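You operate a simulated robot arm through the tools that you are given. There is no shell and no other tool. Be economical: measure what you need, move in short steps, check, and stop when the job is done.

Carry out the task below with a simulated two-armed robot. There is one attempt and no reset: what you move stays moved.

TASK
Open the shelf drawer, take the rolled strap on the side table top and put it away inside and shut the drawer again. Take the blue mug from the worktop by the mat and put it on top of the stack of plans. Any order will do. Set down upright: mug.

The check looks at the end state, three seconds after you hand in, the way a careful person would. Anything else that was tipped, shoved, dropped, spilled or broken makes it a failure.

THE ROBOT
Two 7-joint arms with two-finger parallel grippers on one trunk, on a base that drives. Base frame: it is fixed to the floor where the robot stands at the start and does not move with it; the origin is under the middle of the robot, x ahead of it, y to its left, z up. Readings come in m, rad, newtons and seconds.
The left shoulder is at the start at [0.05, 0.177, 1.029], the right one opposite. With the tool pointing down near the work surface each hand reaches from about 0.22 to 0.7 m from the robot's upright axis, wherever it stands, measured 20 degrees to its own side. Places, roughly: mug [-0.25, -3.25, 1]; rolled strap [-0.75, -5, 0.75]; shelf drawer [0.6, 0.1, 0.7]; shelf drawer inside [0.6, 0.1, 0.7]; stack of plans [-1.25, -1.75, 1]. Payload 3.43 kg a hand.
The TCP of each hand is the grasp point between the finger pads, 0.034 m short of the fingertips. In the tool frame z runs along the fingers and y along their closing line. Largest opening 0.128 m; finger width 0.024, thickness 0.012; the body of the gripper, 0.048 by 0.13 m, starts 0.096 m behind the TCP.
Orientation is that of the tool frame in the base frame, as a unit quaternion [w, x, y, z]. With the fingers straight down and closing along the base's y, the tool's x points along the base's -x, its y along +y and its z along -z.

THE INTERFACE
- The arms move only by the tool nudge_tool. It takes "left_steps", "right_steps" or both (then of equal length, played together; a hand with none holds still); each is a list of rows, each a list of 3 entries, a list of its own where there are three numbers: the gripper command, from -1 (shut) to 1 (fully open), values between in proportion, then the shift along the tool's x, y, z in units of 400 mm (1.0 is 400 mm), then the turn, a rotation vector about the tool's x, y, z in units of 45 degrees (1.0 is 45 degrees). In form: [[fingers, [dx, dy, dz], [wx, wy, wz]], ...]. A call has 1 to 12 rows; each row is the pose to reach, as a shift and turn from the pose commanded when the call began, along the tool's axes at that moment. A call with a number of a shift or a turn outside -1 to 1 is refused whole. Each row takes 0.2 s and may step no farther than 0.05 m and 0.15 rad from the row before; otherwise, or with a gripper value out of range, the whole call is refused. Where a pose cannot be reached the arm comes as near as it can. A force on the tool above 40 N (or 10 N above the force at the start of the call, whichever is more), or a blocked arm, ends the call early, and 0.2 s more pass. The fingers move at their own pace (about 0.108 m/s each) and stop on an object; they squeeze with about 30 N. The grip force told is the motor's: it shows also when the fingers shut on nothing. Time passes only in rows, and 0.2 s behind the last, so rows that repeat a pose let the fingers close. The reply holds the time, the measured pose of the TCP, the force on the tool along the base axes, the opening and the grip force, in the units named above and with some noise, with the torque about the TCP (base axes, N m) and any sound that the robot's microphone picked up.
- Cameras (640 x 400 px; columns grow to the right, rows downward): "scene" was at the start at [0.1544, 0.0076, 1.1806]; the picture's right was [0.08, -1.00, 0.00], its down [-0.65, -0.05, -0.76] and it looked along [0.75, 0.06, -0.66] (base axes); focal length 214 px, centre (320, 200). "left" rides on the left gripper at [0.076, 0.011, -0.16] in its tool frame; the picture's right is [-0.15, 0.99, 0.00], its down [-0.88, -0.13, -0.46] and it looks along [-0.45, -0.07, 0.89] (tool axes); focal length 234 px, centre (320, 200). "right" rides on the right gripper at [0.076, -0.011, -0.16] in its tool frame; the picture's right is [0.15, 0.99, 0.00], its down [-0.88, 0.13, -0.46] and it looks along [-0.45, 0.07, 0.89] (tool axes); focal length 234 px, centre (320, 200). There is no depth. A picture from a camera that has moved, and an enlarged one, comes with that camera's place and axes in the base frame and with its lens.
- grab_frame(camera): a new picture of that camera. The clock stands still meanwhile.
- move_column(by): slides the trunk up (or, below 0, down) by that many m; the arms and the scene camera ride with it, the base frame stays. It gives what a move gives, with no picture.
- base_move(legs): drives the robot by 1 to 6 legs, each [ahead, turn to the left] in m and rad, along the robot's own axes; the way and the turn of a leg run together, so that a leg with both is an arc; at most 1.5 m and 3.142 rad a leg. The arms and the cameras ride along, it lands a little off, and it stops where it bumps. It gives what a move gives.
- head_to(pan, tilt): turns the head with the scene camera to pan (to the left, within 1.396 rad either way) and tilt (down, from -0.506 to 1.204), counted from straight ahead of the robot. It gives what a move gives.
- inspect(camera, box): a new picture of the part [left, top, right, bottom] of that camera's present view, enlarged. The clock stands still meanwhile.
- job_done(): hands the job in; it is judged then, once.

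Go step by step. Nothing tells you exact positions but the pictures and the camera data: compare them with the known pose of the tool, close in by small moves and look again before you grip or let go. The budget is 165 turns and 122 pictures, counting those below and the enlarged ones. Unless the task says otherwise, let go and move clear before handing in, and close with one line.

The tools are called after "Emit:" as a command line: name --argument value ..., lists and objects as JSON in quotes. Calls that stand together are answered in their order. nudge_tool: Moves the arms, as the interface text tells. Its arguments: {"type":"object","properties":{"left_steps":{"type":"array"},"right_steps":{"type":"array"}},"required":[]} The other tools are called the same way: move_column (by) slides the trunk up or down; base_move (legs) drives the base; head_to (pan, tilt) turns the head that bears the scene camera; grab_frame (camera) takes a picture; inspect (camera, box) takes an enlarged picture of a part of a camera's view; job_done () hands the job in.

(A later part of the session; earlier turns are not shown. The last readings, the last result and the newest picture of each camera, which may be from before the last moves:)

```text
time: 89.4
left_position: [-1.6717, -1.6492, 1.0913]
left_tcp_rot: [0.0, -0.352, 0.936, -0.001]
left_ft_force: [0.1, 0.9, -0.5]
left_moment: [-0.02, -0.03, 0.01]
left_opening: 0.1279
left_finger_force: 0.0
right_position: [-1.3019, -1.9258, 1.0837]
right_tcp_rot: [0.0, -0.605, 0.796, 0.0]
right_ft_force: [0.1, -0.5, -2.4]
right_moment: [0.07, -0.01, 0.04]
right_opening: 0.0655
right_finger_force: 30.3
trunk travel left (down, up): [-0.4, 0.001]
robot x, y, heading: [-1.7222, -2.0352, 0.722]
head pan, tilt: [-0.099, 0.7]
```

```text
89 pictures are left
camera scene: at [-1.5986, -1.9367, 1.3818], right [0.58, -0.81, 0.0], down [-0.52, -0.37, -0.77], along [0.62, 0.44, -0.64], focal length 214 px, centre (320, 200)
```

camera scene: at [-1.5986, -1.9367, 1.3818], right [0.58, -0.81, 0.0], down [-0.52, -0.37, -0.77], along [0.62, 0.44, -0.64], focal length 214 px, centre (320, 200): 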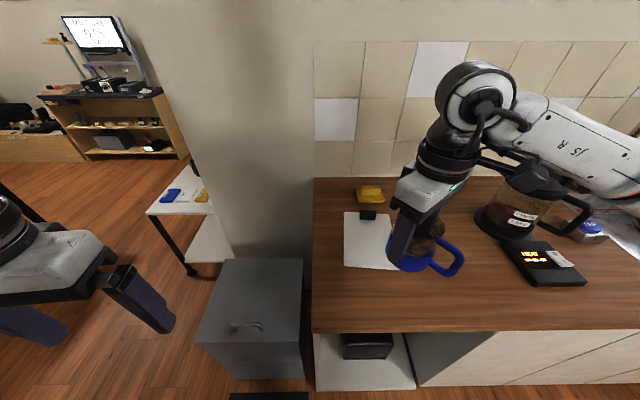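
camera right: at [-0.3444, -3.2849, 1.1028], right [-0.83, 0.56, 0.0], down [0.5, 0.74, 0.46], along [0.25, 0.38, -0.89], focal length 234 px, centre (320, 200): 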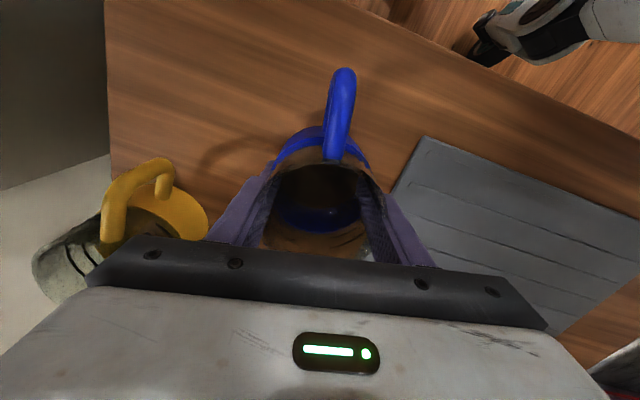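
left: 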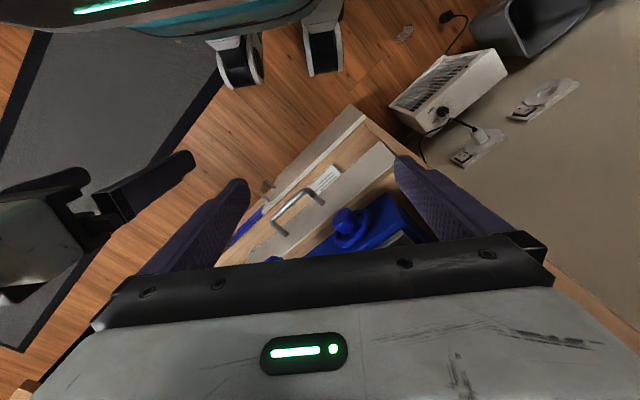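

The plans' centre is at about (-1.185, -1.82), with the clip at its far edge. I'll move the mug above it and check.

Emit:
nudge_tool --right_steps '[[-1, [-0.081, -0.051, 0], [0, 0, 0]], [-1, [-0.162, -0.103, 0], [0, 0, 0]], [-1, [-0.243, -0.154, 0], [0, 0, 0]], [-1, [-0.324, -0.206, 0], [0, 0, 0]], [-1, [-0.324, -0.206, 0], [0, 0, 0]]]'

Emit:
grab_frame --camera "right"

Emit:
inspect --camera "scene" --box '[310, 130, 500, 300]'

```text
time: 90.6
left_position: [-1.6724, -1.6487, 1.0909]
left_tcp_rot: [0.001, -0.352, 0.936, -0.001]
left_ft_force: [-0.5, -0.6, -1.0]
left_moment: [0.02, -0.02, 0.05]
left_opening: 0.1279
left_finger_force: 0.2
right_position: [-1.185, -1.8236, 1.085]
right_tcp_rot: [0.001, -0.606, 0.796, 0.0]
right_ft_force: [0.1, -0.1, -3.3]
right_moment: [0.06, 0.02, 0.01]
right_opening: 0.0657
right_finger_force: 30.0
trunk travel left (down, up): [-0.4, 0.001]
robot x, y, heading: [-1.7249, -2.0297, 0.718]
head pan, tilt: [-0.099, 0.7]
```

```text
88 pictures are left
camera right: at [-1.1958, -1.8992, 1.2453], right [-0.99, 0.12, 0.0], down [0.11, 0.88, 0.46], along [0.06, 0.45, -0.89], focal length 234 px, centre (320, 200)
```

right: 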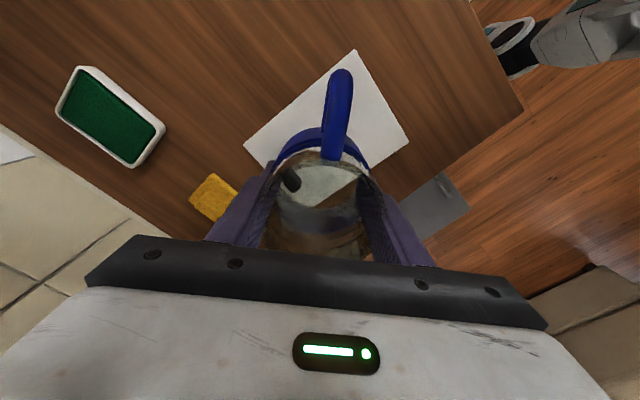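

```text
2.35 times, centred on (405, 215) of scene
camera zoom: at [-1.5987, -1.937, 1.3818], right [0.58, -0.81, 0.0], down [-0.52, -0.37, -0.77], along [0.62, 0.44, -0.64], focal length 505 px, centre (120, 165)
```

zoom: 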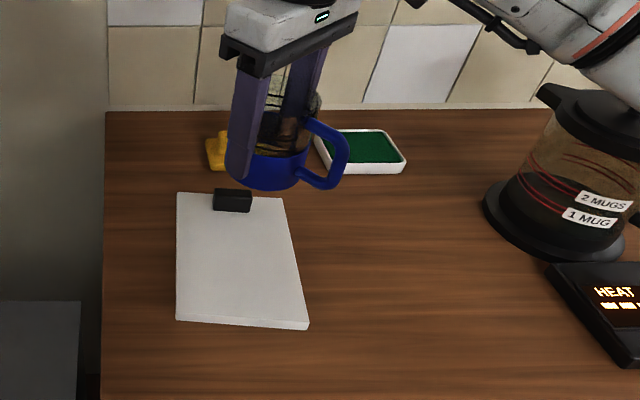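

The centre of the plans is confirmed at about (-1.194, -1.82). I'll lower with a small correction, stopping just above.

Emit:
nudge_tool --right_steps '[[-1, [0.02, 0.033, 0.1], [0, 0, 0]], [-1, [0.02, 0.033, 0.2], [0, 0, 0]], [-1, [0.02, 0.033, 0.27], [0, 0, 0]]]'

Emit:
inspect --camera "scene" --box '[310, 130, 500, 300]'

```text
time: 91.4
left_position: [-1.6712, -1.6503, 1.0922]
left_tcp_rot: [0.001, -0.351, 0.936, 0.0]
left_ft_force: [-0.2, -0.5, 0.0]
left_moment: [0.04, 0.0, -0.02]
left_opening: 0.1282
left_finger_force: 0.0
right_position: [-1.2013, -1.827, 0.9729]
right_tcp_rot: [-0.001, -0.605, 0.796, 0.001]
right_ft_force: [-0.4, -0.4, -2.9]
right_moment: [0.04, -0.01, -0.03]
right_opening: 0.0654
right_finger_force: 29.7
trunk travel left (down, up): [-0.4, 0.001]
robot x, y, heading: [-1.7219, -2.0321, 0.718]
head pan, tilt: [-0.099, 0.7]
```

```text
2.35 times, centred on (405, 215) of scene
camera zoom: at [-1.5984, -1.9367, 1.3818], right [0.58, -0.81, 0.0], down [-0.52, -0.37, -0.76], along [0.62, 0.44, -0.64], focal length 505 px, centre (120, 165)
```

zoom: 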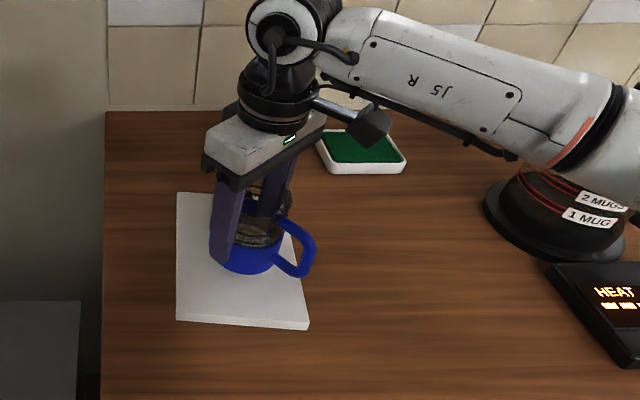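

Emit:
nudge_tool --right_steps '[[-1, [0, 0, 0.01], [0, 0, 0]], [-1, [0, 0, 0.02], [0, 0, 0]], [-1, [0, 0, 0.02], [0, 0, 0]]]'

```text
time: 92.2
left_position: [-1.6721, -1.6494, 1.0914]
left_tcp_rot: [0.0, -0.352, 0.936, -0.001]
left_ft_force: [1.1, 0.4, -1.0]
left_moment: [0.04, 0.03, 0.03]
left_opening: 0.1282
left_finger_force: 0.0
right_position: [-1.2038, -1.8264, 0.9667]
right_tcp_rot: [0.0, -0.605, 0.796, 0.0]
right_ft_force: [0.3, -0.3, -2.7]
right_moment: [0.07, -0.01, 0.01]
right_opening: 0.0654
right_finger_force: 29.8
trunk travel left (down, up): [-0.4, 0.001]
robot x, y, heading: [-1.7206, -2.0329, 0.72]
head pan, tilt: [-0.099, 0.7]
```

Emit:
nudge_tool --right_steps '[[-1, [0, 0, 0.0075], [0, 0, 0]], [-1, [0, 0, 0.0125], [0, 0, 0]]]'

```text
time: 92.8
left_position: [-1.6709, -1.6493, 1.0905]
left_tcp_rot: [0.0, -0.352, 0.936, -0.001]
left_ft_force: [0.3, 0.1, -0.2]
left_moment: [-0.02, 0.0, -0.02]
left_opening: 0.128
left_finger_force: 0.1
right_position: [-1.2026, -1.8269, 0.9615]
right_tcp_rot: [0.001, -0.605, 0.796, 0.001]
right_ft_force: [0.3, -0.6, -2.6]
right_moment: [0.06, 0.01, 0.0]
right_opening: 0.0656
right_finger_force: 30.2
trunk travel left (down, up): [-0.4, 0.001]
robot x, y, heading: [-1.7201, -2.0345, 0.72]
head pan, tilt: [-0.099, 0.7]
```

Emit:
nudge_tool --right_steps '[[-1, [0, 0, 0.0075], [0, 0, 0]], [-1, [0, 0, 0.0125], [0, 0, 0]]]'

Emit:
inspect --camera "scene" --box '[340, 190, 420, 280]'

```text
time: 93.4
left_position: [-1.6724, -1.6496, 1.0911]
left_tcp_rot: [0.0, -0.351, 0.936, -0.001]
left_ft_force: [0.3, 0.2, -0.1]
left_moment: [-0.01, -0.06, 0.02]
left_opening: 0.1279
left_finger_force: 0.0
right_position: [-1.2034, -1.8256, 0.957]
right_tcp_rot: [0.0, -0.605, 0.796, 0.0]
right_ft_force: [0.4, 0.0, -1.5]
right_moment: [-0.01, -0.02, 0.01]
right_opening: 0.0658
right_finger_force: 30.3
trunk travel left (down, up): [-0.4, 0.001]
robot x, y, heading: [-1.7243, -2.0327, 0.719]
head pan, tilt: [-0.099, 0.7]
```

```text
4.44 times, centred on (380, 235) of scene
camera zoom: at [-1.5987, -1.9367, 1.3818], right [0.58, -0.81, 0.0], down [-0.52, -0.37, -0.76], along [0.62, 0.44, -0.64], focal length 953 px, centre (53, 44)
```

zoom: 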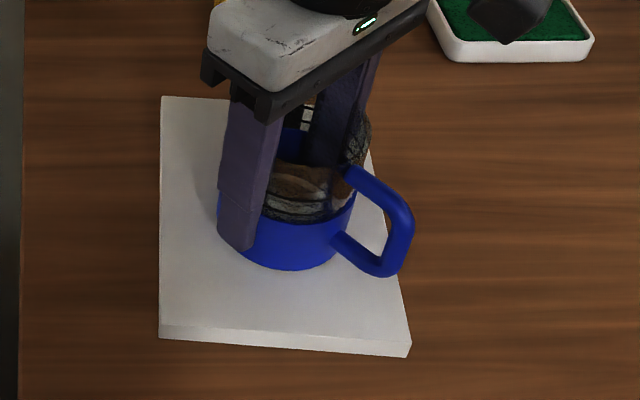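

Contact is beginning (the load drops). A couple of millimetres more.

Emit:
nudge_tool --right_steps '[[-1, [0, 0, 0.004], [0, 0, 0]], [-1, [0, 0, 0.007], [0, 0, 0]]]'

```text
time: 94.0
left_position: [-1.6724, -1.6496, 1.0918]
left_tcp_rot: [0.002, -0.352, 0.936, -0.002]
left_ft_force: [-0.5, 0.7, -0.1]
left_moment: [-0.03, 0.0, 0.01]
left_opening: 0.1279
left_finger_force: 0.0
right_position: [-1.2031, -1.8273, 0.9579]
right_tcp_rot: [0.002, -0.604, 0.797, 0.0]
right_ft_force: [1.8, -2.1, 15.2]
right_moment: [-0.48, 0.18, 0.05]
right_opening: 0.0659
right_finger_force: 30.1
trunk travel left (down, up): [-0.4, 0.001]
robot x, y, heading: [-1.7257, -2.0332, 0.714]
head pan, tilt: [-0.099, 0.7]
```

It's on the stack. I'll ease off slightly and open slowly.

Emit:
nudge_tool --right_steps '[[-1, [0, 0, -0.004], [0, 0, 0]], [0.1, [0, 0, -0.004], [0, 0, 0]], [0.25, [0, 0, -0.004], [0, 0, 0]], [0.45, [0, 0, -0.004], [0, 0, 0]], [0.6, [0, 0, -0.004], [0, 0, 0]], [0.6, [0, 0, -0.004], [0, 0, 0]]]'

Emit:
grab_frame --camera "right"

```text
time: 95.4
left_position: [-1.6726, -1.6494, 1.0911]
left_tcp_rot: [0.002, -0.352, 0.936, -0.002]
left_ft_force: [-0.8, 0.6, -0.7]
left_moment: [-0.01, 0.0, 0.0]
left_opening: 0.1278
left_finger_force: 0.0
right_position: [-1.2042, -1.8273, 0.9573]
right_tcp_rot: [0.0, -0.605, 0.796, 0.0]
right_ft_force: [-1.3, 1.9, 7.8]
right_moment: [-0.07, -0.35, 0.04]
right_opening: 0.1008
right_finger_force: 0.1
trunk travel left (down, up): [-0.4, 0.001]
robot x, y, heading: [-1.7248, -2.0331, 0.72]
head pan, tilt: [-0.099, 0.7]
```

```text
84 pictures are left
camera right: at [-1.2147, -1.9032, 1.1173], right [-0.99, 0.12, 0.0], down [0.11, 0.88, 0.46], along [0.06, 0.45, -0.89], focal length 234 px, centre (320, 200)
```

right: 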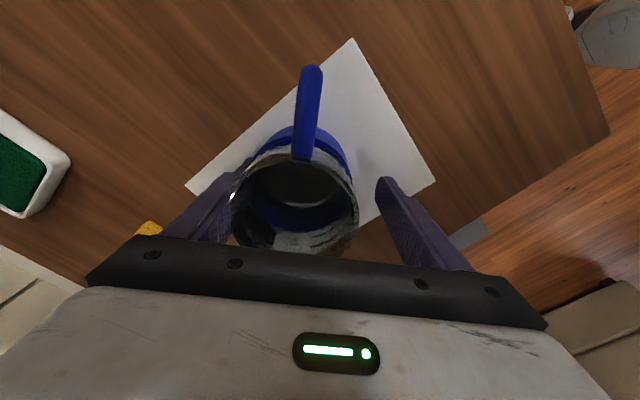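

Emit:
inspect --camera "scene" --box '[340, 190, 420, 280]'

Emit:
inspect --camera "right" --box '[180, 40, 440, 260]'

```text
4.44 times, centred on (380, 235) of scene
camera zoom: at [-1.6, -1.9368, 1.3819], right [0.58, -0.81, 0.0], down [-0.52, -0.37, -0.77], along [0.62, 0.44, -0.64], focal length 953 px, centre (53, 44)
```

zoom: 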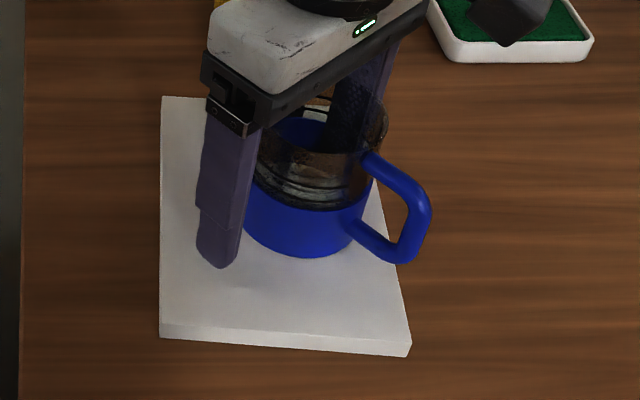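

```text
1.82 times, centred on (310, 150) of right
camera zoom: at [-1.2147, -1.9032, 1.1173], right [-0.99, 0.12, 0.0], down [0.11, 0.88, 0.46], along [0.06, 0.45, -0.89], focal length 426 px, centre (338, 291)
```

zoom: 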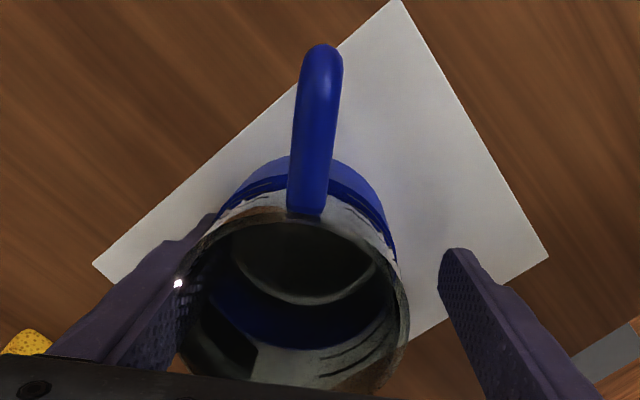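

The mug stayed near the far finger, and that finger feels an upward push. I'll rise just a few millimetres and recheck forces.

Emit:
nudge_tool --right_steps '[[0.6, [0, 0, -0.005], [0, 0, 0]], [0.6, [0, 0, -0.01], [0, 0, 0]]]'

Emit:
inspect --camera "right" --box '[180, 40, 440, 260]'

```text
time: 96.0
left_position: [-1.6719, -1.6505, 1.0911]
left_tcp_rot: [0.001, -0.352, 0.936, -0.001]
left_ft_force: [0.2, -0.2, -0.6]
left_moment: [0.04, 0.01, 0.02]
left_opening: 0.128
left_finger_force: 0.2
right_position: [-1.2033, -1.8269, 0.9599]
right_tcp_rot: [-0.001, -0.605, 0.797, -0.001]
right_ft_force: [0.4, -0.5, 0.2]
right_moment: [0.03, 0.0, 0.0]
right_opening: 0.1024
right_finger_force: 0.1
trunk travel left (down, up): [-0.4, 0.001]
robot x, y, heading: [-1.7205, -2.0311, 0.717]
head pan, tilt: [-0.099, 0.7]
```

```text
1.82 times, centred on (310, 150) of right
camera zoom: at [-1.2138, -1.9036, 1.1205], right [-0.99, 0.12, 0.0], down [0.11, 0.88, 0.45], along [0.06, 0.45, -0.89], focal length 426 px, centre (338, 291)
```

zoom: 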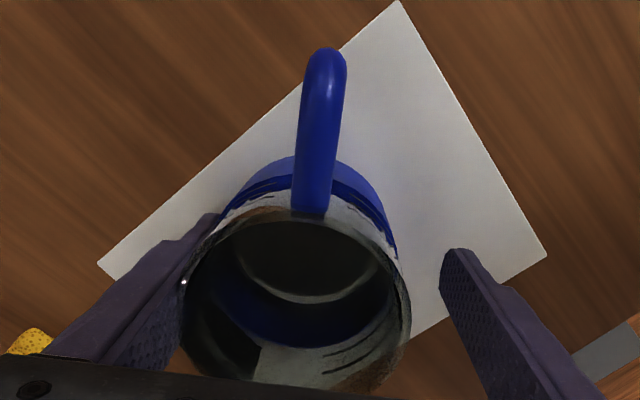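

Force is gone and the mug stands on the plans. I'll centre the fingers around it and rise clear.

Emit:
nudge_tool --right_steps '[[0.75, [0, -0.025, 0], [0, 0, 0]], [0.75, [0, -0.028, -0.03], [0, 0, 0]], [0.75, [0, -0.028, -0.1], [0, 0, 0]], [0.75, [0, -0.028, -0.2], [0, 0, 0]], [0.75, [0, -0.028, -0.3], [0, 0, 0]], [0.75, [0, -0.028, -0.36], [0, 0, 0]]]'

Emit:
inspect --camera "scene" --box '[310, 130, 500, 300]'

Emit:
grab_frame --camera "right"

```text
time: 97.4
left_position: [-1.6721, -1.6505, 1.0918]
left_tcp_rot: [0.002, -0.351, 0.936, -0.001]
left_ft_force: [-2.0, -0.8, 0.1]
left_moment: [0.02, -0.02, 0.03]
left_opening: 0.1281
left_finger_force: 0.1
right_position: [-1.1923, -1.8297, 1.1046]
right_tcp_rot: [0.0, -0.605, 0.796, 0.0]
right_ft_force: [0.6, 0.1, 0.3]
right_moment: [0.0, -0.03, -0.02]
right_opening: 0.1117
right_finger_force: 0.1
trunk travel left (down, up): [-0.4, 0.001]
robot x, y, heading: [-1.7205, -2.0338, 0.716]
head pan, tilt: [-0.099, 0.7]
```

```text
2.35 times, centred on (405, 215) of scene
camera zoom: at [-1.599, -1.9366, 1.3818], right [0.58, -0.81, 0.0], down [-0.52, -0.37, -0.77], along [0.62, 0.44, -0.64], focal length 505 px, centre (120, 165)
```

zoom: 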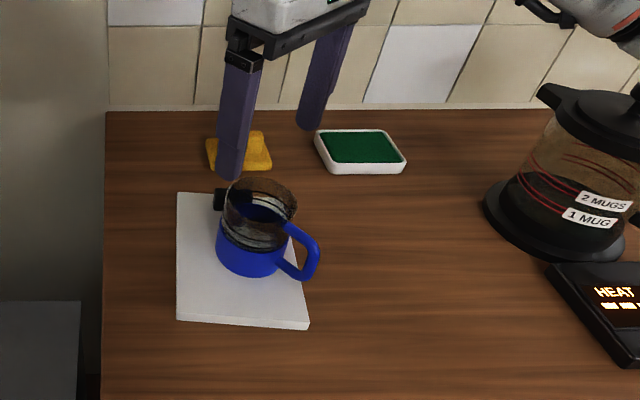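

```text
79 pictures are left
camera right: at [-1.2039, -1.9059, 1.2655], right [-0.99, 0.12, 0.0], down [0.11, 0.88, 0.46], along [0.06, 0.45, -0.89], focal length 234 px, centre (320, 200)
```

right: 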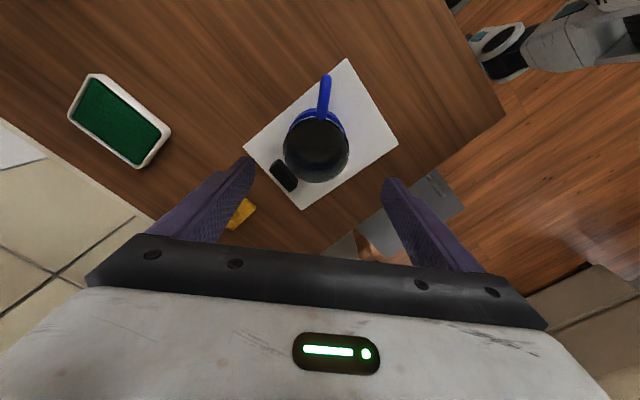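

The mug stands upright on the plans with nothing disturbed. I'll back away, tuck the right hand, and turn toward the strap's side table.

Emit:
base_move --legs '[[-0.3, 0]]'

Emit:
nudge_tool --right_steps '[[1, [0.07, 0.047, 0], [0, 0, 0.18]], [1, [0.14, 0.094, 0], [0, 0, 0.36]], [1, [0.21, 0.141, 0], [0, 0, 0.54]], [1, [0.28, 0.188, 0], [0, 0, 0.72]], [1, [0.35, 0.235, 0], [0, 0, 0.9]]]'

Emit:
base_move --legs '[[0, -1.8]]'

Emit:
head_to --pan 0.0 --tilt 0.3

Emit:
grab_frame --camera "scene"

```text
time: 99.5
left_position: [-1.8985, -1.848, 1.091]
left_tcp_rot: [0.001, -0.353, 0.936, 0.0]
left_ft_force: [0.0, 0.6, -0.2]
left_moment: [-0.02, 0.01, 0.01]
left_opening: 0.1278
left_finger_force: 0.1
right_position: [-1.4208, -2.0276, 1.1047]
right_tcp_rot: [0.0, -0.605, 0.796, 0.0]
right_ft_force: [0.3, 0.7, 0.4]
right_moment: [0.03, -0.07, 0.01]
right_opening: 0.1122
right_finger_force: 0.0
trunk travel left (down, up): [-0.4, 0.001]
robot x, y, heading: [-1.9445, -2.234, 0.724]
head pan, tilt: [-0.099, 0.7]
```

```text
time: 100.7
left_position: [-1.8994, -1.8481, 1.0914]
left_tcp_rot: [0.001, -0.353, 0.936, -0.001]
left_ft_force: [-1.0, -0.1, 0.9]
left_moment: [0.02, -0.02, 0.0]
left_opening: 0.1282
left_finger_force: 0.1
right_position: [-1.5477, -2.1399, 1.1052]
right_tcp_rot: [0.0, -0.292, 0.956, 0.0]
right_ft_force: [-0.3, -0.8, -0.2]
right_moment: [0.0, -0.01, 0.0]
right_opening: 0.128
right_finger_force: 0.1
trunk travel left (down, up): [-0.4, 0.001]
robot x, y, heading: [-1.9503, -2.232, 0.72]
head pan, tilt: [-0.099, 0.7]
```

```text
time: 105.4
left_position: [-1.5833, -2.3614, 1.0912]
left_tcp_rot: [0.0, 0.51, 0.86, -0.001]
left_ft_force: [-0.6, 0.7, 0.4]
left_moment: [-0.04, 0.0, -0.02]
left_opening: 0.1278
left_finger_force: 0.2
right_position: [-1.943, -2.6414, 1.1065]
right_tcp_rot: [-0.001, 0.564, 0.826, 0.0]
right_ft_force: [0.0, 1.4, -0.5]
right_moment: [-0.04, -0.05, -0.05]
right_opening: 0.1281
right_finger_force: 0.1
trunk travel left (down, up): [-0.4, 0.001]
robot x, y, heading: [-1.945, -2.2337, -1.073]
head pan, tilt: [-0.099, 0.7]
```

```text
time: 106.2
left_position: [-1.5835, -2.3622, 1.091]
left_tcp_rot: [-0.001, 0.509, 0.861, -0.001]
left_ft_force: [-0.5, 0.0, -0.3]
left_moment: [0.02, -0.02, 0.02]
left_opening: 0.128
left_finger_force: 0.1
right_position: [-1.9428, -2.6419, 1.106]
right_tcp_rot: [0.0, 0.564, 0.826, 0.0]
right_ft_force: [0.5, -0.2, 0.3]
right_moment: [-0.01, 0.01, 0.0]
right_opening: 0.1279
right_finger_force: 0.1
trunk travel left (down, up): [-0.4, 0.001]
robot x, y, heading: [-1.9487, -2.2334, -1.069]
head pan, tilt: [0.0, 0.3]
```

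```text
78 pictures are left
camera scene: at [-1.8686, -2.3736, 1.4178], right [-0.88, -0.48, 0.0], down [-0.14, 0.26, -0.96], along [0.46, -0.84, -0.3], focal length 214 px, centre (320, 200)
```

scene: 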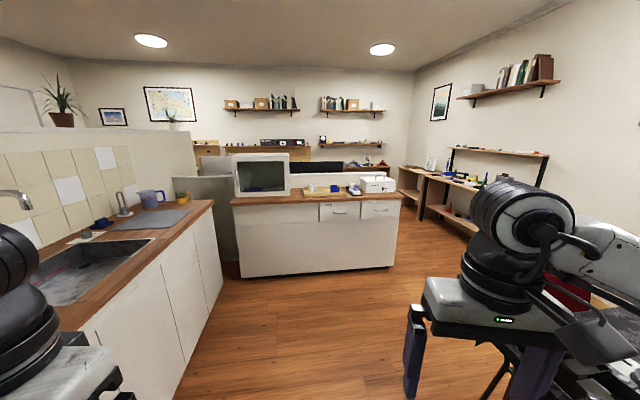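

The back counter ends on the right, and the strap should be on a lower table behind it. I'll advance down the aisle and look for the way round.

Emit:
base_move --legs '[[0, 0.131], [1.05, 0], [0, -0.9]]'

Emit:
grab_frame --camera "scene"

```text
time: 114.5
left_position: [-1.1757, -3.4218, 1.0915]
left_tcp_rot: [-0.001, 0.799, 0.601, -0.001]
left_ft_force: [0.2, -0.4, 0.1]
left_moment: [0.01, 0.0, -0.01]
left_opening: 0.128
left_finger_force: 0.0
right_position: [-1.6285, -3.3664, 1.1057]
right_tcp_rot: [0.0, 0.837, 0.548, 0.0]
right_ft_force: [0.6, 0.9, 0.1]
right_moment: [-0.01, -0.03, -0.01]
right_opening: 0.1278
right_finger_force: 0.1
trunk travel left (down, up): [-0.4, 0.001]
robot x, y, heading: [-1.3392, -3.0725, -1.856]
head pan, tilt: [0.0, 0.3]
```

```text
77 pictures are left
camera scene: at [-1.3862, -3.2283, 1.4179], right [-0.96, 0.28, 0.0], down [0.08, 0.28, -0.96], along [-0.27, -0.92, -0.3], focal length 214 px, centre (320, 200)
```

scene: 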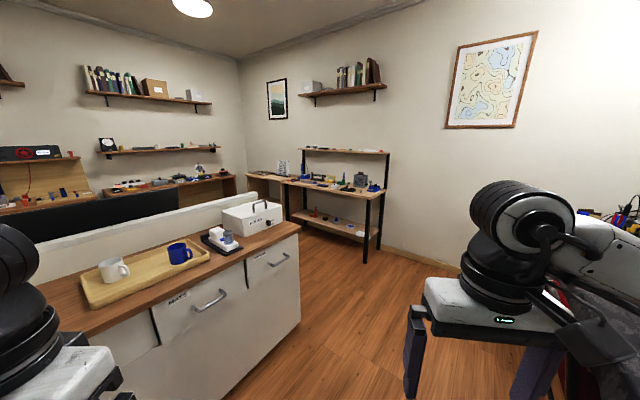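

There is a corridor round the right end of the back counter. I'll drive there in two legs and turn to look behind it.

Emit:
base_move --legs '[[0, -0.392], [1.494, 0], [0, 1.184]]'

Emit:
grab_frame --camera "scene"

```text
time: 126.0
left_position: [-1.9083, -4.3633, 1.0906]
left_tcp_rot: [-0.001, 0.517, 0.856, -0.001]
left_ft_force: [-0.6, -0.1, -0.6]
left_moment: [-0.02, 0.03, -0.03]
left_opening: 0.1283
left_finger_force: 0.0
right_position: [-2.2734, -4.6372, 1.1057]
right_tcp_rot: [0.0, 0.57, 0.821, 0.0]
right_ft_force: [0.1, -0.7, 0.0]
right_moment: [0.01, -0.01, 0.0]
right_opening: 0.1279
right_finger_force: 0.0
trunk travel left (down, up): [-0.4, 0.001]
robot x, y, heading: [-2.2687, -4.2215, -1.092]
head pan, tilt: [0.0, 0.3]
```

```text
76 pictures are left
camera scene: at [-2.1941, -4.3703, 1.4179], right [-0.89, -0.46, 0.0], down [-0.14, 0.26, -0.96], along [0.44, -0.85, -0.3], focal length 214 px, centre (320, 200)
```

scene: 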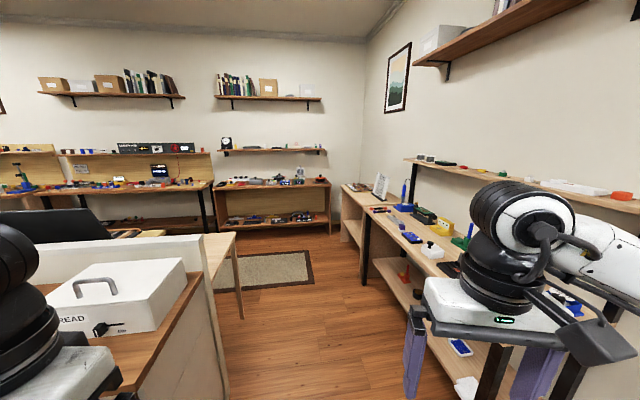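

Now I see the side table tucked right behind the counter. I'll go on around to its free side.

Emit:
base_move --legs '[[0, 0.03], [1.45, 0], [0, 1.3]]'

Emit:
head_to --pan 0.2 --tilt 0.5

Emit:
grab_frame --camera "scene"

```text
time: 136.8
left_position: [-1.3222, -5.1866, 1.0923]
left_tcp_rot: [0.0, -0.12, 0.993, -0.001]
left_ft_force: [-0.5, -0.2, 0.2]
left_moment: [0.02, -0.04, 0.02]
left_opening: 0.128
left_finger_force: 0.1
right_position: [-1.1447, -5.6067, 1.1056]
right_tcp_rot: [-0.001, -0.057, 0.998, 0.0]
right_ft_force: [-0.2, -0.1, 0.3]
right_moment: [0.03, 0.0, -0.02]
right_opening: 0.1282
right_finger_force: 0.1
trunk travel left (down, up): [-0.4, 0.001]
robot x, y, heading: [-1.5405, -5.5078, 0.24]
head pan, tilt: [0.0, 0.3]
```

```text
time: 137.6
left_position: [-1.3216, -5.1878, 1.0913]
left_tcp_rot: [0.001, -0.12, 0.993, -0.001]
left_ft_force: [-0.5, 0.5, 0.2]
left_moment: [-0.02, -0.01, -0.02]
left_opening: 0.1281
left_finger_force: 0.0
right_position: [-1.1448, -5.6079, 1.1065]
right_tcp_rot: [-0.001, -0.056, 0.998, 0.0]
right_ft_force: [0.2, 0.5, 0.9]
right_moment: [-0.01, 0.04, -0.02]
right_opening: 0.128
right_finger_force: 0.0
trunk travel left (down, up): [-0.4, 0.001]
robot x, y, heading: [-1.5438, -5.504, 0.242]
head pan, tilt: [0.201, 0.499]
```

```text
75 pictures are left
camera scene: at [-1.3911, -5.4491, 1.3996], right [0.43, -0.9, 0.0], down [-0.43, -0.2, -0.88], along [0.79, 0.37, -0.48], focal length 214 px, centre (320, 200)
```

scene: 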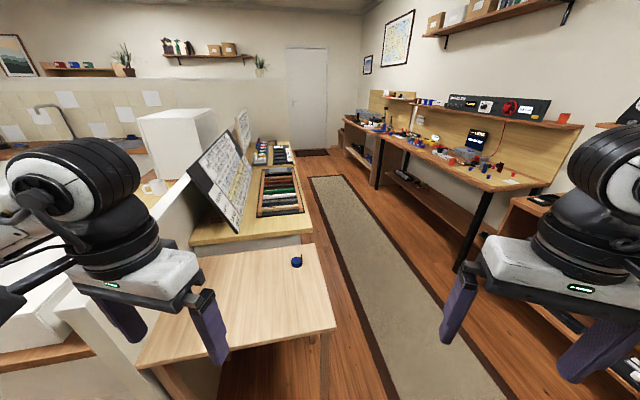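

A small blue rolled item sits near the far corner of the light side table. That is the strap, and I'll enlarge it.

Emit:
inspect --camera "scene" --box '[250, 220, 350, 300]'

Emit:
inspect --camera "scene" --box '[130, 130, 350, 390]'

```text
5.00 times, centred on (300, 260) of scene
camera zoom: at [-1.3911, -5.4491, 1.3996], right [0.43, -0.9, 0.0], down [-0.43, -0.2, -0.88], along [0.79, 0.37, -0.48], focal length 1072 px, centre (420, -100)
```

zoom: 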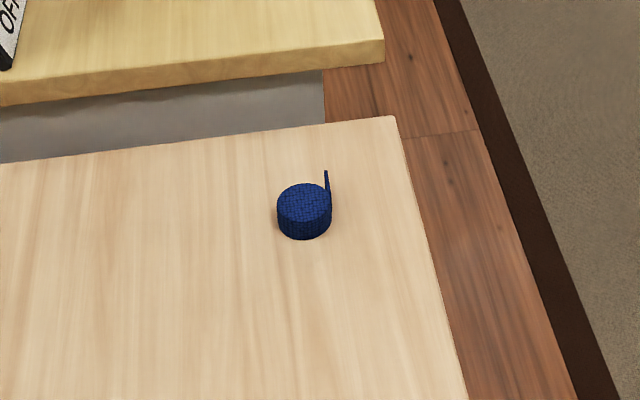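

```text
1.54 times, centred on (240, 260) of scene
camera zoom: at [-1.3911, -5.4491, 1.3996], right [0.43, -0.9, 0.0], down [-0.43, -0.2, -0.88], along [0.79, 0.37, -0.48], focal length 330 px, centre (443, 108)
```

zoom: 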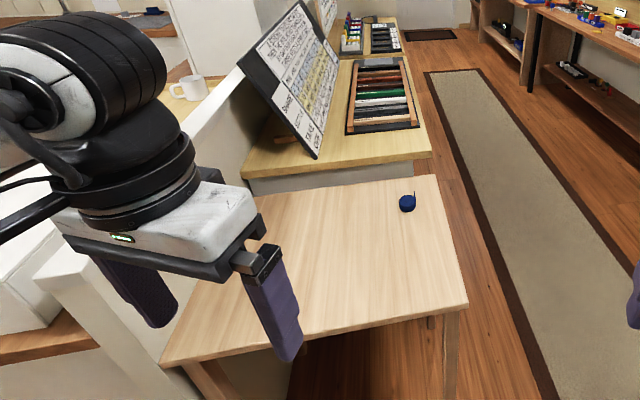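

The strap is at about (-0.84, -5.085), roughly 4.5 cm across. I'll place the robot facing the table end so the left arm can reach it.

Emit:
base_move --legs '[[0, -0.428], [0.335, 0], [0, 0.83]]'

Emit:
head_to --pan 0.2 --tilt 0.8

Emit:
grab_frame --camera "scene"

Emit:
grab_frame --camera "left"

```text
time: 143.1
left_position: [-1.1388, -5.1894, 1.0917]
left_tcp_rot: [0.001, -0.311, 0.95, -0.001]
left_ft_force: [-0.1, -0.7, 0.0]
left_moment: [-0.04, -0.01, 0.01]
left_opening: 0.1282
left_finger_force: 0.1
right_position: [-0.8152, -5.5082, 1.1057]
right_tcp_rot: [0.0, -0.25, 0.968, 0.0]
right_ft_force: [-0.7, 0.2, 0.3]
right_moment: [-0.03, -0.03, -0.03]
right_opening: 0.128
right_finger_force: 0.0
trunk travel left (down, up): [-0.4, 0.001]
robot x, y, heading: [-1.2228, -5.5667, 0.635]
head pan, tilt: [0.201, 0.499]
```

```text
time: 143.9
left_position: [-1.1404, -5.19, 1.0924]
left_tcp_rot: [0.001, -0.312, 0.95, -0.001]
left_ft_force: [-0.3, 0.3, 0.8]
left_moment: [0.0, -0.02, 0.0]
left_opening: 0.128
left_finger_force: 0.1
right_position: [-0.815, -5.5097, 1.1054]
right_tcp_rot: [-0.001, -0.25, 0.968, 0.0]
right_ft_force: [-0.4, 0.1, -0.4]
right_moment: [-0.01, 0.02, -0.05]
right_opening: 0.128
right_finger_force: 0.0
trunk travel left (down, up): [-0.4, 0.001]
robot x, y, heading: [-1.2176, -5.569, 0.634]
head pan, tilt: [0.201, 0.799]
```

```text
72 pictures are left
camera scene: at [-1.11, -5.4652, 1.3736], right [0.74, -0.67, 0.0], down [-0.48, -0.53, -0.7], along [0.47, 0.52, -0.72], focal length 214 px, centre (320, 200)
```

scene: 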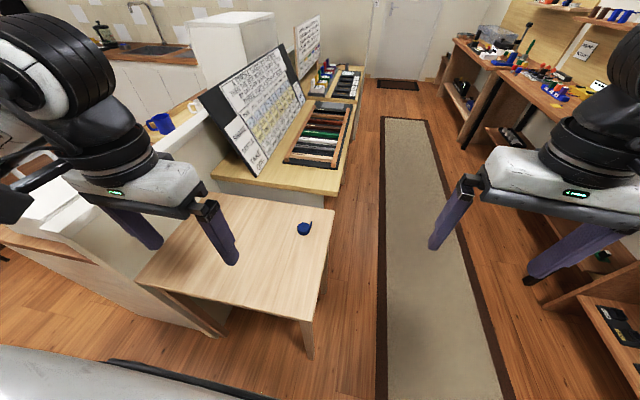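

```text
71 pictures are left
camera left: at [-1.2066, -5.2249, 1.2503], right [-0.47, 0.88, 0.0], down [0.79, 0.42, 0.46], along [0.4, 0.21, -0.89], focal length 234 px, centre (320, 200)
```

left: 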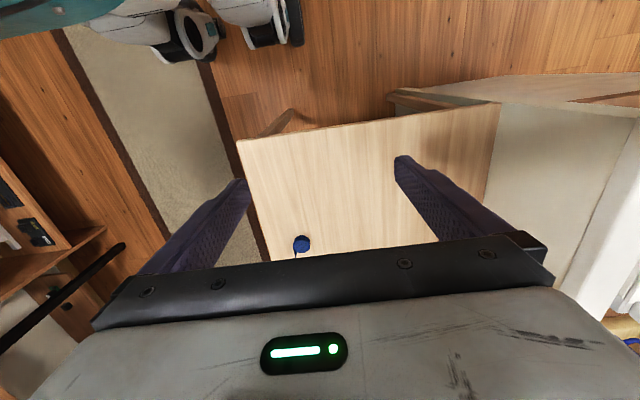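

Triangulation puts the strap at (-0.846, -5.089, 0.754). I'll lower the trunk and bring the left hand over it.

Emit:
move_column --by -0.2

Emit:
nudge_tool --left_steps '[[1, [-0.106, -0.033, 0], [0, 0, 0]], [1, [-0.212, -0.066, 0], [0, 0, 0]], [1, [-0.318, -0.099, 0], [0, 0, 0]], [1, [-0.424, -0.132, 0], [0, 0, 0]], [1, [-0.53, -0.165, 0], [0, 0, 0]], [1, [-0.636, -0.198, 0], [0, 0, 0]], [1, [-0.741, -0.231, 0], [0, 0, 0]], [1, [-0.741, -0.231, 0], [0, 0, 0]]]'

Emit:
grab_frame --camera "left"

```text
time: 146.1
left_position: [-1.1401, -5.1892, 0.8897]
left_tcp_rot: [0.001, -0.311, 0.95, -0.001]
left_ft_force: [0.6, 0.4, -0.3]
left_moment: [-0.05, 0.0, 0.0]
left_opening: 0.128
left_finger_force: 0.0
right_position: [-0.8145, -5.5096, 0.9059]
right_tcp_rot: [0.0, -0.251, 0.968, 0.001]
right_ft_force: [0.0, 0.2, 0.3]
right_moment: [0.02, 0.01, 0.01]
right_opening: 0.1279
right_finger_force: 0.0
trunk travel left (down, up): [-0.2, 0.201]
robot x, y, heading: [-1.2231, -5.5617, 0.635]
head pan, tilt: [0.201, 0.799]
```

```text
time: 147.9
left_position: [-0.8442, -5.0888, 0.8918]
left_tcp_rot: [0.001, -0.312, 0.95, 0.0]
left_ft_force: [0.2, -0.5, 0.2]
left_moment: [0.02, 0.01, 0.02]
left_opening: 0.1279
left_finger_force: 0.0
right_position: [-0.8147, -5.5087, 0.9057]
right_tcp_rot: [0.0, -0.251, 0.968, 0.0]
right_ft_force: [-0.2, 0.1, 0.1]
right_moment: [-0.01, 0.01, 0.02]
right_opening: 0.128
right_finger_force: 0.1
trunk travel left (down, up): [-0.2, 0.201]
robot x, y, heading: [-1.2191, -5.5676, 0.634]
head pan, tilt: [0.201, 0.799]
```

```text
70 pictures are left
camera left: at [-0.9114, -5.1251, 1.0503], right [-0.47, 0.88, 0.0], down [0.79, 0.42, 0.46], along [0.41, 0.21, -0.89], focal length 234 px, centre (320, 200)
```

left: 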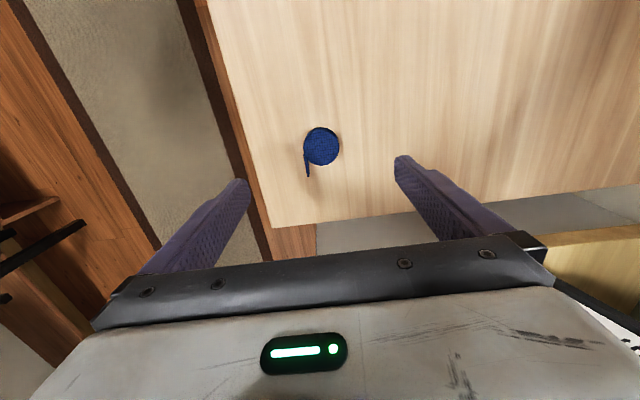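

The strap is exactly under the hand. I'll descend with the fingers partly closed, stopping just above the table.

Emit:
nudge_tool --left_steps '[[0.5, [0, 0, 0.08], [0, 0, 0]], [0.4, [0, 0, 0.16], [0, 0, 0]], [0.4, [0, 0, 0.22], [0, 0, 0]], [0.4, [0, 0, 0.26], [0, 0, 0]]]'

Emit:
grab_frame --camera "left"

Emit:
inspect --camera "scene" --box '[240, 100, 400, 280]'

```text
time: 148.9
left_position: [-0.845, -5.0897, 0.7891]
left_tcp_rot: [0.001, -0.312, 0.95, -0.002]
left_ft_force: [0.3, 0.4, 0.3]
left_moment: [0.04, 0.0, 0.0]
left_opening: 0.0897
left_finger_force: 0.1
right_position: [-0.8141, -5.5094, 0.9066]
right_tcp_rot: [0.001, -0.25, 0.968, 0.0]
right_ft_force: [0.3, -0.1, 0.7]
right_moment: [0.04, 0.0, 0.0]
right_opening: 0.1282
right_finger_force: 0.1
trunk travel left (down, up): [-0.2, 0.201]
robot x, y, heading: [-1.2231, -5.567, 0.629]
head pan, tilt: [0.201, 0.799]
```

```text
69 pictures are left
camera left: at [-0.9124, -5.1246, 0.9471], right [-0.47, 0.88, 0.0], down [0.79, 0.42, 0.46], along [0.4, 0.21, -0.89], focal length 234 px, centre (320, 200)
```

left: 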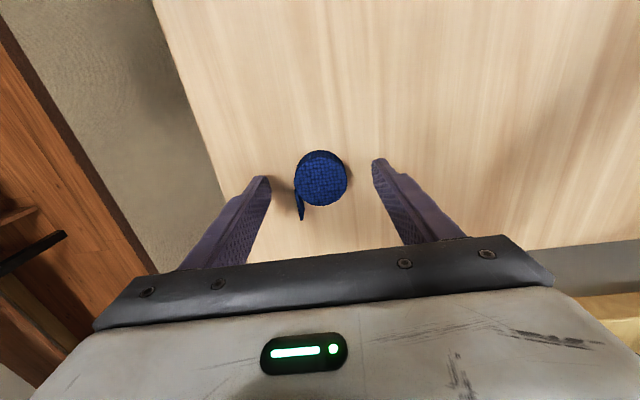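

```text
2.22 times, centred on (320, 190) of scene
camera zoom: at [-1.11, -5.4651, 1.1736], right [0.74, -0.67, 0.0], down [-0.48, -0.53, -0.7], along [0.47, 0.52, -0.72], focal length 477 px, centre (320, 222)
```

zoom: 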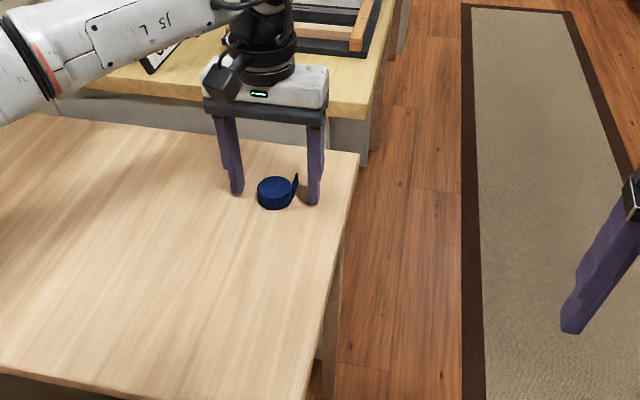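

Alignment is good. I'll lower the last centimetre and close.

Emit:
nudge_tool --left_steps '[[0.4, [0, 0, 0.015], [0, 0, 0]], [0.4, [0, 0, 0.028], [0, 0, 0]], [0.1, [0, 0, 0.028], [0, 0, 0]], [-0.2, [0, 0, 0.028], [0, 0, 0]], [-0.5, [0, 0, 0.028], [0, 0, 0]], [-1, [0, 0, 0.028], [0, 0, 0]], [-1, [0, 0, 0.028], [0, 0, 0]]]'

Emit:
grab_frame --camera "left"

```text
time: 150.1
left_position: [-0.846, -5.0877, 0.7845]
left_tcp_rot: [0.005, -0.314, 0.949, 0.0]
left_ft_force: [-9.0, -4.4, 14.1]
left_moment: [0.03, 0.57, 0.17]
left_opening: 0.0422
left_finger_force: 30.4
right_position: [-0.8147, -5.5099, 0.9058]
right_tcp_rot: [0.001, -0.25, 0.968, 0.0]
right_ft_force: [0.5, -0.2, 0.0]
right_moment: [0.03, 0.01, -0.02]
right_opening: 0.128
right_finger_force: 0.0
trunk travel left (down, up): [-0.2, 0.201]
robot x, y, heading: [-1.2213, -5.5682, 0.63]
head pan, tilt: [0.201, 0.799]
stopped in row 6 (left hand): the force on the tool passed its limit (the readings are from after the stop); the commanded pose is now the measured one
```

```text
67 pictures are left
camera left: at [-0.9141, -5.1246, 0.9422], right [-0.47, 0.88, 0.0], down [0.78, 0.42, 0.47], along [0.41, 0.22, -0.89], focal length 234 px, centre (320, 200)
```

left: 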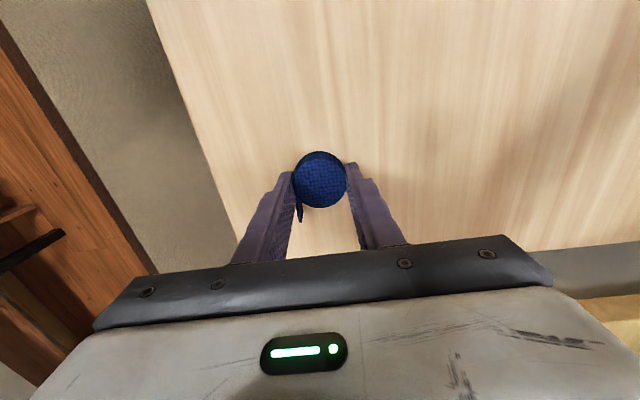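

The strap is gripped; the tips just touched the table. I'll lift gently.

Emit:
nudge_tool --left_steps '[[-1, [0, 0, -0.01], [0, 0, 0]], [-1, [0, 0, -0.04], [0, 0, 0]], [-1, [0, 0, -0.12], [0, 0, 0]], [-1, [0, 0, -0.22], [0, 0, 0]], [-1, [0, 0, -0.32], [0, 0, 0]], [-1, [0, 0, -0.42], [0, 0, 0]]]'

Emit:
grab_frame --camera "left"

```text
time: 151.5
left_position: [-0.8469, -5.088, 0.9519]
left_tcp_rot: [0.005, -0.313, 0.95, 0.0]
left_ft_force: [0.0, 0.4, -0.3]
left_moment: [-0.02, 0.0, -0.01]
left_opening: 0.0419
left_finger_force: 30.1
right_position: [-0.8134, -5.5089, 0.9054]
right_tcp_rot: [0.0, -0.249, 0.968, 0.0]
right_ft_force: [0.9, 0.4, 0.2]
right_moment: [0.03, 0.0, -0.05]
right_opening: 0.128
right_finger_force: 0.0
trunk travel left (down, up): [-0.2, 0.201]
robot x, y, heading: [-1.2196, -5.5646, 0.634]
head pan, tilt: [0.201, 0.799]
```

```text
66 pictures are left
camera left: at [-0.9149, -5.1241, 1.1085], right [-0.47, 0.88, 0.0], down [0.78, 0.42, 0.46], along [0.41, 0.22, -0.89], focal length 234 px, centre (320, 200)
```

left: 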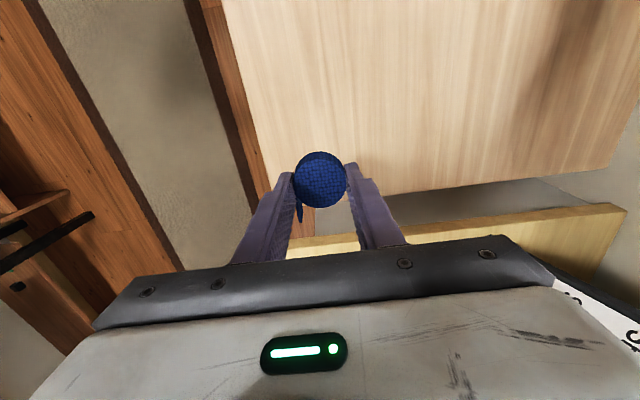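

The strap is held. I'll tuck the left arm, raise the trunk, turn along the far aisle, and look.

Emit:
nudge_tool --left_steps '[[-1, [0.11, 0.03, -0.02], [0, 0, 0]], [-1, [0.22, 0.06, -0.04], [0, 0, 0]], [-1, [0.33, 0.09, -0.06], [0, 0, 0]], [-1, [0.44, 0.12, -0.08], [0, 0, 0]], [-1, [0.55, 0.15, -0.1], [0, 0, 0]], [-1, [0.62, 0.18, -0.1], [0, 0, 0]]]'

Emit:
base_move --legs '[[0, -0.8]]'

Emit:
head_to --pan 0.3 --tilt 0.4

Emit:
grab_frame --camera "scene"

```text
time: 152.9
left_position: [-1.0894, -5.1763, 0.9875]
left_tcp_rot: [0.004, -0.312, 0.95, 0.001]
left_ft_force: [0.9, 0.0, -0.2]
left_moment: [0.02, 0.0, -0.05]
left_opening: 0.0422
left_finger_force: 30.2
right_position: [-0.8147, -5.5089, 0.9062]
right_tcp_rot: [0.0, -0.25, 0.968, 0.0]
right_ft_force: [0.0, -0.3, 0.1]
right_moment: [0.02, 0.01, 0.02]
right_opening: 0.128
right_finger_force: 0.1
trunk travel left (down, up): [-0.2, 0.201]
robot x, y, heading: [-1.2204, -5.5661, 0.631]
head pan, tilt: [0.201, 0.799]
```

```text
time: 155.4
left_position: [-0.8497, -5.3864, 0.9881]
left_tcp_rot: [0.005, 0.077, 0.997, -0.001]
left_ft_force: [0.1, 0.1, -0.4]
left_moment: [-0.02, 0.01, 0.0]
left_opening: 0.0423
left_finger_force: 30.2
right_position: [-0.8944, -5.8157, 0.9048]
right_tcp_rot: [0.0, 0.141, 0.99, 0.0]
right_ft_force: [0.0, 0.1, -1.0]
right_moment: [-0.01, -0.01, -0.04]
right_opening: 0.1278
right_finger_force: 0.1
trunk travel left (down, up): [-0.2, 0.201]
robot x, y, heading: [-1.2223, -5.567, -0.156]
head pan, tilt: [0.201, 0.799]
```

```text
time: 156.3
left_position: [-0.8487, -5.3871, 0.9877]
left_tcp_rot: [0.006, 0.078, 0.997, -0.002]
left_ft_force: [-0.3, -0.2, -1.0]
left_moment: [0.0, -0.02, 0.01]
left_opening: 0.0421
left_finger_force: 29.9
right_position: [-0.8942, -5.8161, 0.9064]
right_tcp_rot: [0.0, 0.142, 0.99, 0.0]
right_ft_force: [1.0, 0.4, 0.1]
right_moment: [0.04, -0.01, -0.01]
right_opening: 0.1281
right_finger_force: 0.0
trunk travel left (down, up): [-0.2, 0.201]
robot x, y, heading: [-1.2197, -5.5666, -0.154]
head pan, tilt: [0.3, 0.4]
```

```text
65 pictures are left
camera scene: at [-1.0599, -5.5641, 1.2086], right [0.14, -0.99, 0.0], down [-0.39, -0.06, -0.92], along [0.91, 0.13, -0.39], focal length 214 px, centre (320, 200)
```

scene: 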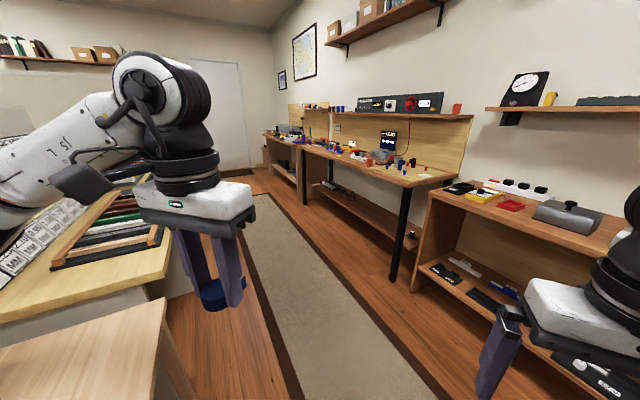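

The aisle is clear, with benches on its right at d≈4.3. I'll raise the trunk a bit, move into the middle of the aisle and face along it.

Emit:
move_column --by 0.15

Emit:
base_move --legs '[[0, -0.773], [0.52, 0], [0, 1.57]]'

Emit:
head_to --pan 0.0 --tilt 0.35

Emit:
grab_frame --camera "scene"

```text
time: 158.0
left_position: [-0.8502, -5.3865, 1.1377]
left_tcp_rot: [0.006, 0.077, 0.997, -0.002]
left_ft_force: [0.1, -0.2, -0.8]
left_moment: [0.0, -0.01, -0.02]
left_opening: 0.0424
left_finger_force: 30.0
right_position: [-0.8928, -5.8162, 1.0576]
right_tcp_rot: [0.0, 0.142, 0.99, 0.0]
right_ft_force: [-0.6, 0.5, -0.1]
right_moment: [-0.02, 0.02, -0.01]
right_opening: 0.1281
right_finger_force: 0.0
trunk travel left (down, up): [-0.35, 0.051]
robot x, y, heading: [-1.2197, -5.5664, -0.158]
head pan, tilt: [0.3, 0.4]
```

```text
time: 166.9
left_position: [-0.7773, -5.6026, 1.1389]
left_tcp_rot: [0.005, -0.304, 0.953, 0.0]
left_ft_force: [0.2, 0.4, -0.2]
left_moment: [-0.05, 0.0, -0.01]
left_opening: 0.042
left_finger_force: 29.6
right_position: [-0.512, -5.9387, 1.0553]
right_tcp_rot: [0.0, -0.242, 0.97, 0.0]
right_ft_force: [0.0, -0.6, -0.8]
right_moment: [0.0, 0.01, -0.04]
right_opening: 0.128
right_finger_force: 0.1
trunk travel left (down, up): [-0.35, 0.051]
robot x, y, heading: [-0.9219, -5.9894, 0.614]
head pan, tilt: [0.3, 0.4]
```

```text
time: 167.8
left_position: [-0.7784, -5.6023, 1.1374]
left_tcp_rot: [0.006, -0.303, 0.953, 0.0]
left_ft_force: [0.5, 0.1, 0.2]
left_moment: [0.0, -0.02, -0.01]
left_opening: 0.042
left_finger_force: 30.1
right_position: [-0.511, -5.94, 1.055]
right_tcp_rot: [0.0, -0.242, 0.97, 0.0]
right_ft_force: [-0.8, -0.2, 0.2]
right_moment: [0.04, 0.0, -0.02]
right_opening: 0.1279
right_finger_force: 0.0
trunk travel left (down, up): [-0.35, 0.051]
robot x, y, heading: [-0.9233, -5.9909, 0.613]
head pan, tilt: [0.0, 0.351]
```

```text
64 pictures are left
camera scene: at [-0.7849, -5.8953, 1.3632], right [0.58, -0.82, 0.0], down [-0.28, -0.2, -0.94], along [0.77, 0.54, -0.34], focal length 214 px, centre (320, 200)
```

scene: 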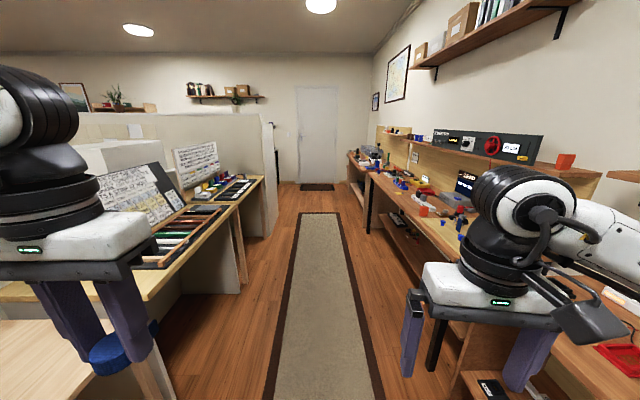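

The aisle is clear with the runner centred. I'll drive along it.

Emit:
base_move --legs '[[0, 0.025], [1.5, 0], [0.9, 0]]'

Emit:
head_to --pan 0.5 --tilt 0.35

Emit:
grab_frame --camera "scene"

```text
time: 179.7
left_position: [1.1597, -4.2438, 1.137]
left_tcp_rot: [0.006, -0.296, 0.955, 0.0]
left_ft_force: [0.3, -0.3, -0.7]
left_moment: [0.0, 0.02, -0.01]
left_opening: 0.0422
left_finger_force: 30.9
right_position: [1.4206, -4.5855, 1.056]
right_tcp_rot: [0.0, -0.235, 0.972, 0.0]
right_ft_force: [0.7, -0.3, -0.1]
right_moment: [0.02, 0.04, -0.03]
right_opening: 0.1283
right_finger_force: 0.1
trunk travel left (down, up): [-0.35, 0.051]
robot x, y, heading: [1.0146, -4.6321, 0.593]
head pan, tilt: [0.0, 0.351]
```

```text
time: 180.6
left_position: [1.1597, -4.2443, 1.1383]
left_tcp_rot: [0.005, -0.296, 0.955, 0.0]
left_ft_force: [-0.6, 0.4, 0.2]
left_moment: [-0.01, -0.01, -0.03]
left_opening: 0.0421
left_finger_force: 30.3
right_position: [1.4222, -4.5864, 1.0562]
right_tcp_rot: [0.0, -0.234, 0.972, 0.0]
right_ft_force: [-0.8, 0.4, -0.1]
right_moment: [0.0, -0.02, -0.01]
right_opening: 0.1279
right_finger_force: 0.1
trunk travel left (down, up): [-0.35, 0.051]
robot x, y, heading: [1.0134, -4.6297, 0.598]
head pan, tilt: [0.499, 0.351]
```

```text
63 pictures are left
camera scene: at [1.1138, -4.5069, 1.3632], right [0.89, -0.46, 0.0], down [-0.16, -0.31, -0.94], along [0.43, 0.84, -0.34], focal length 214 px, centre (320, 200)
```

scene: 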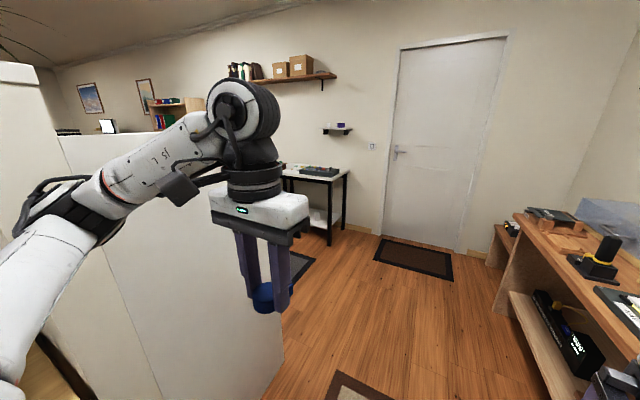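

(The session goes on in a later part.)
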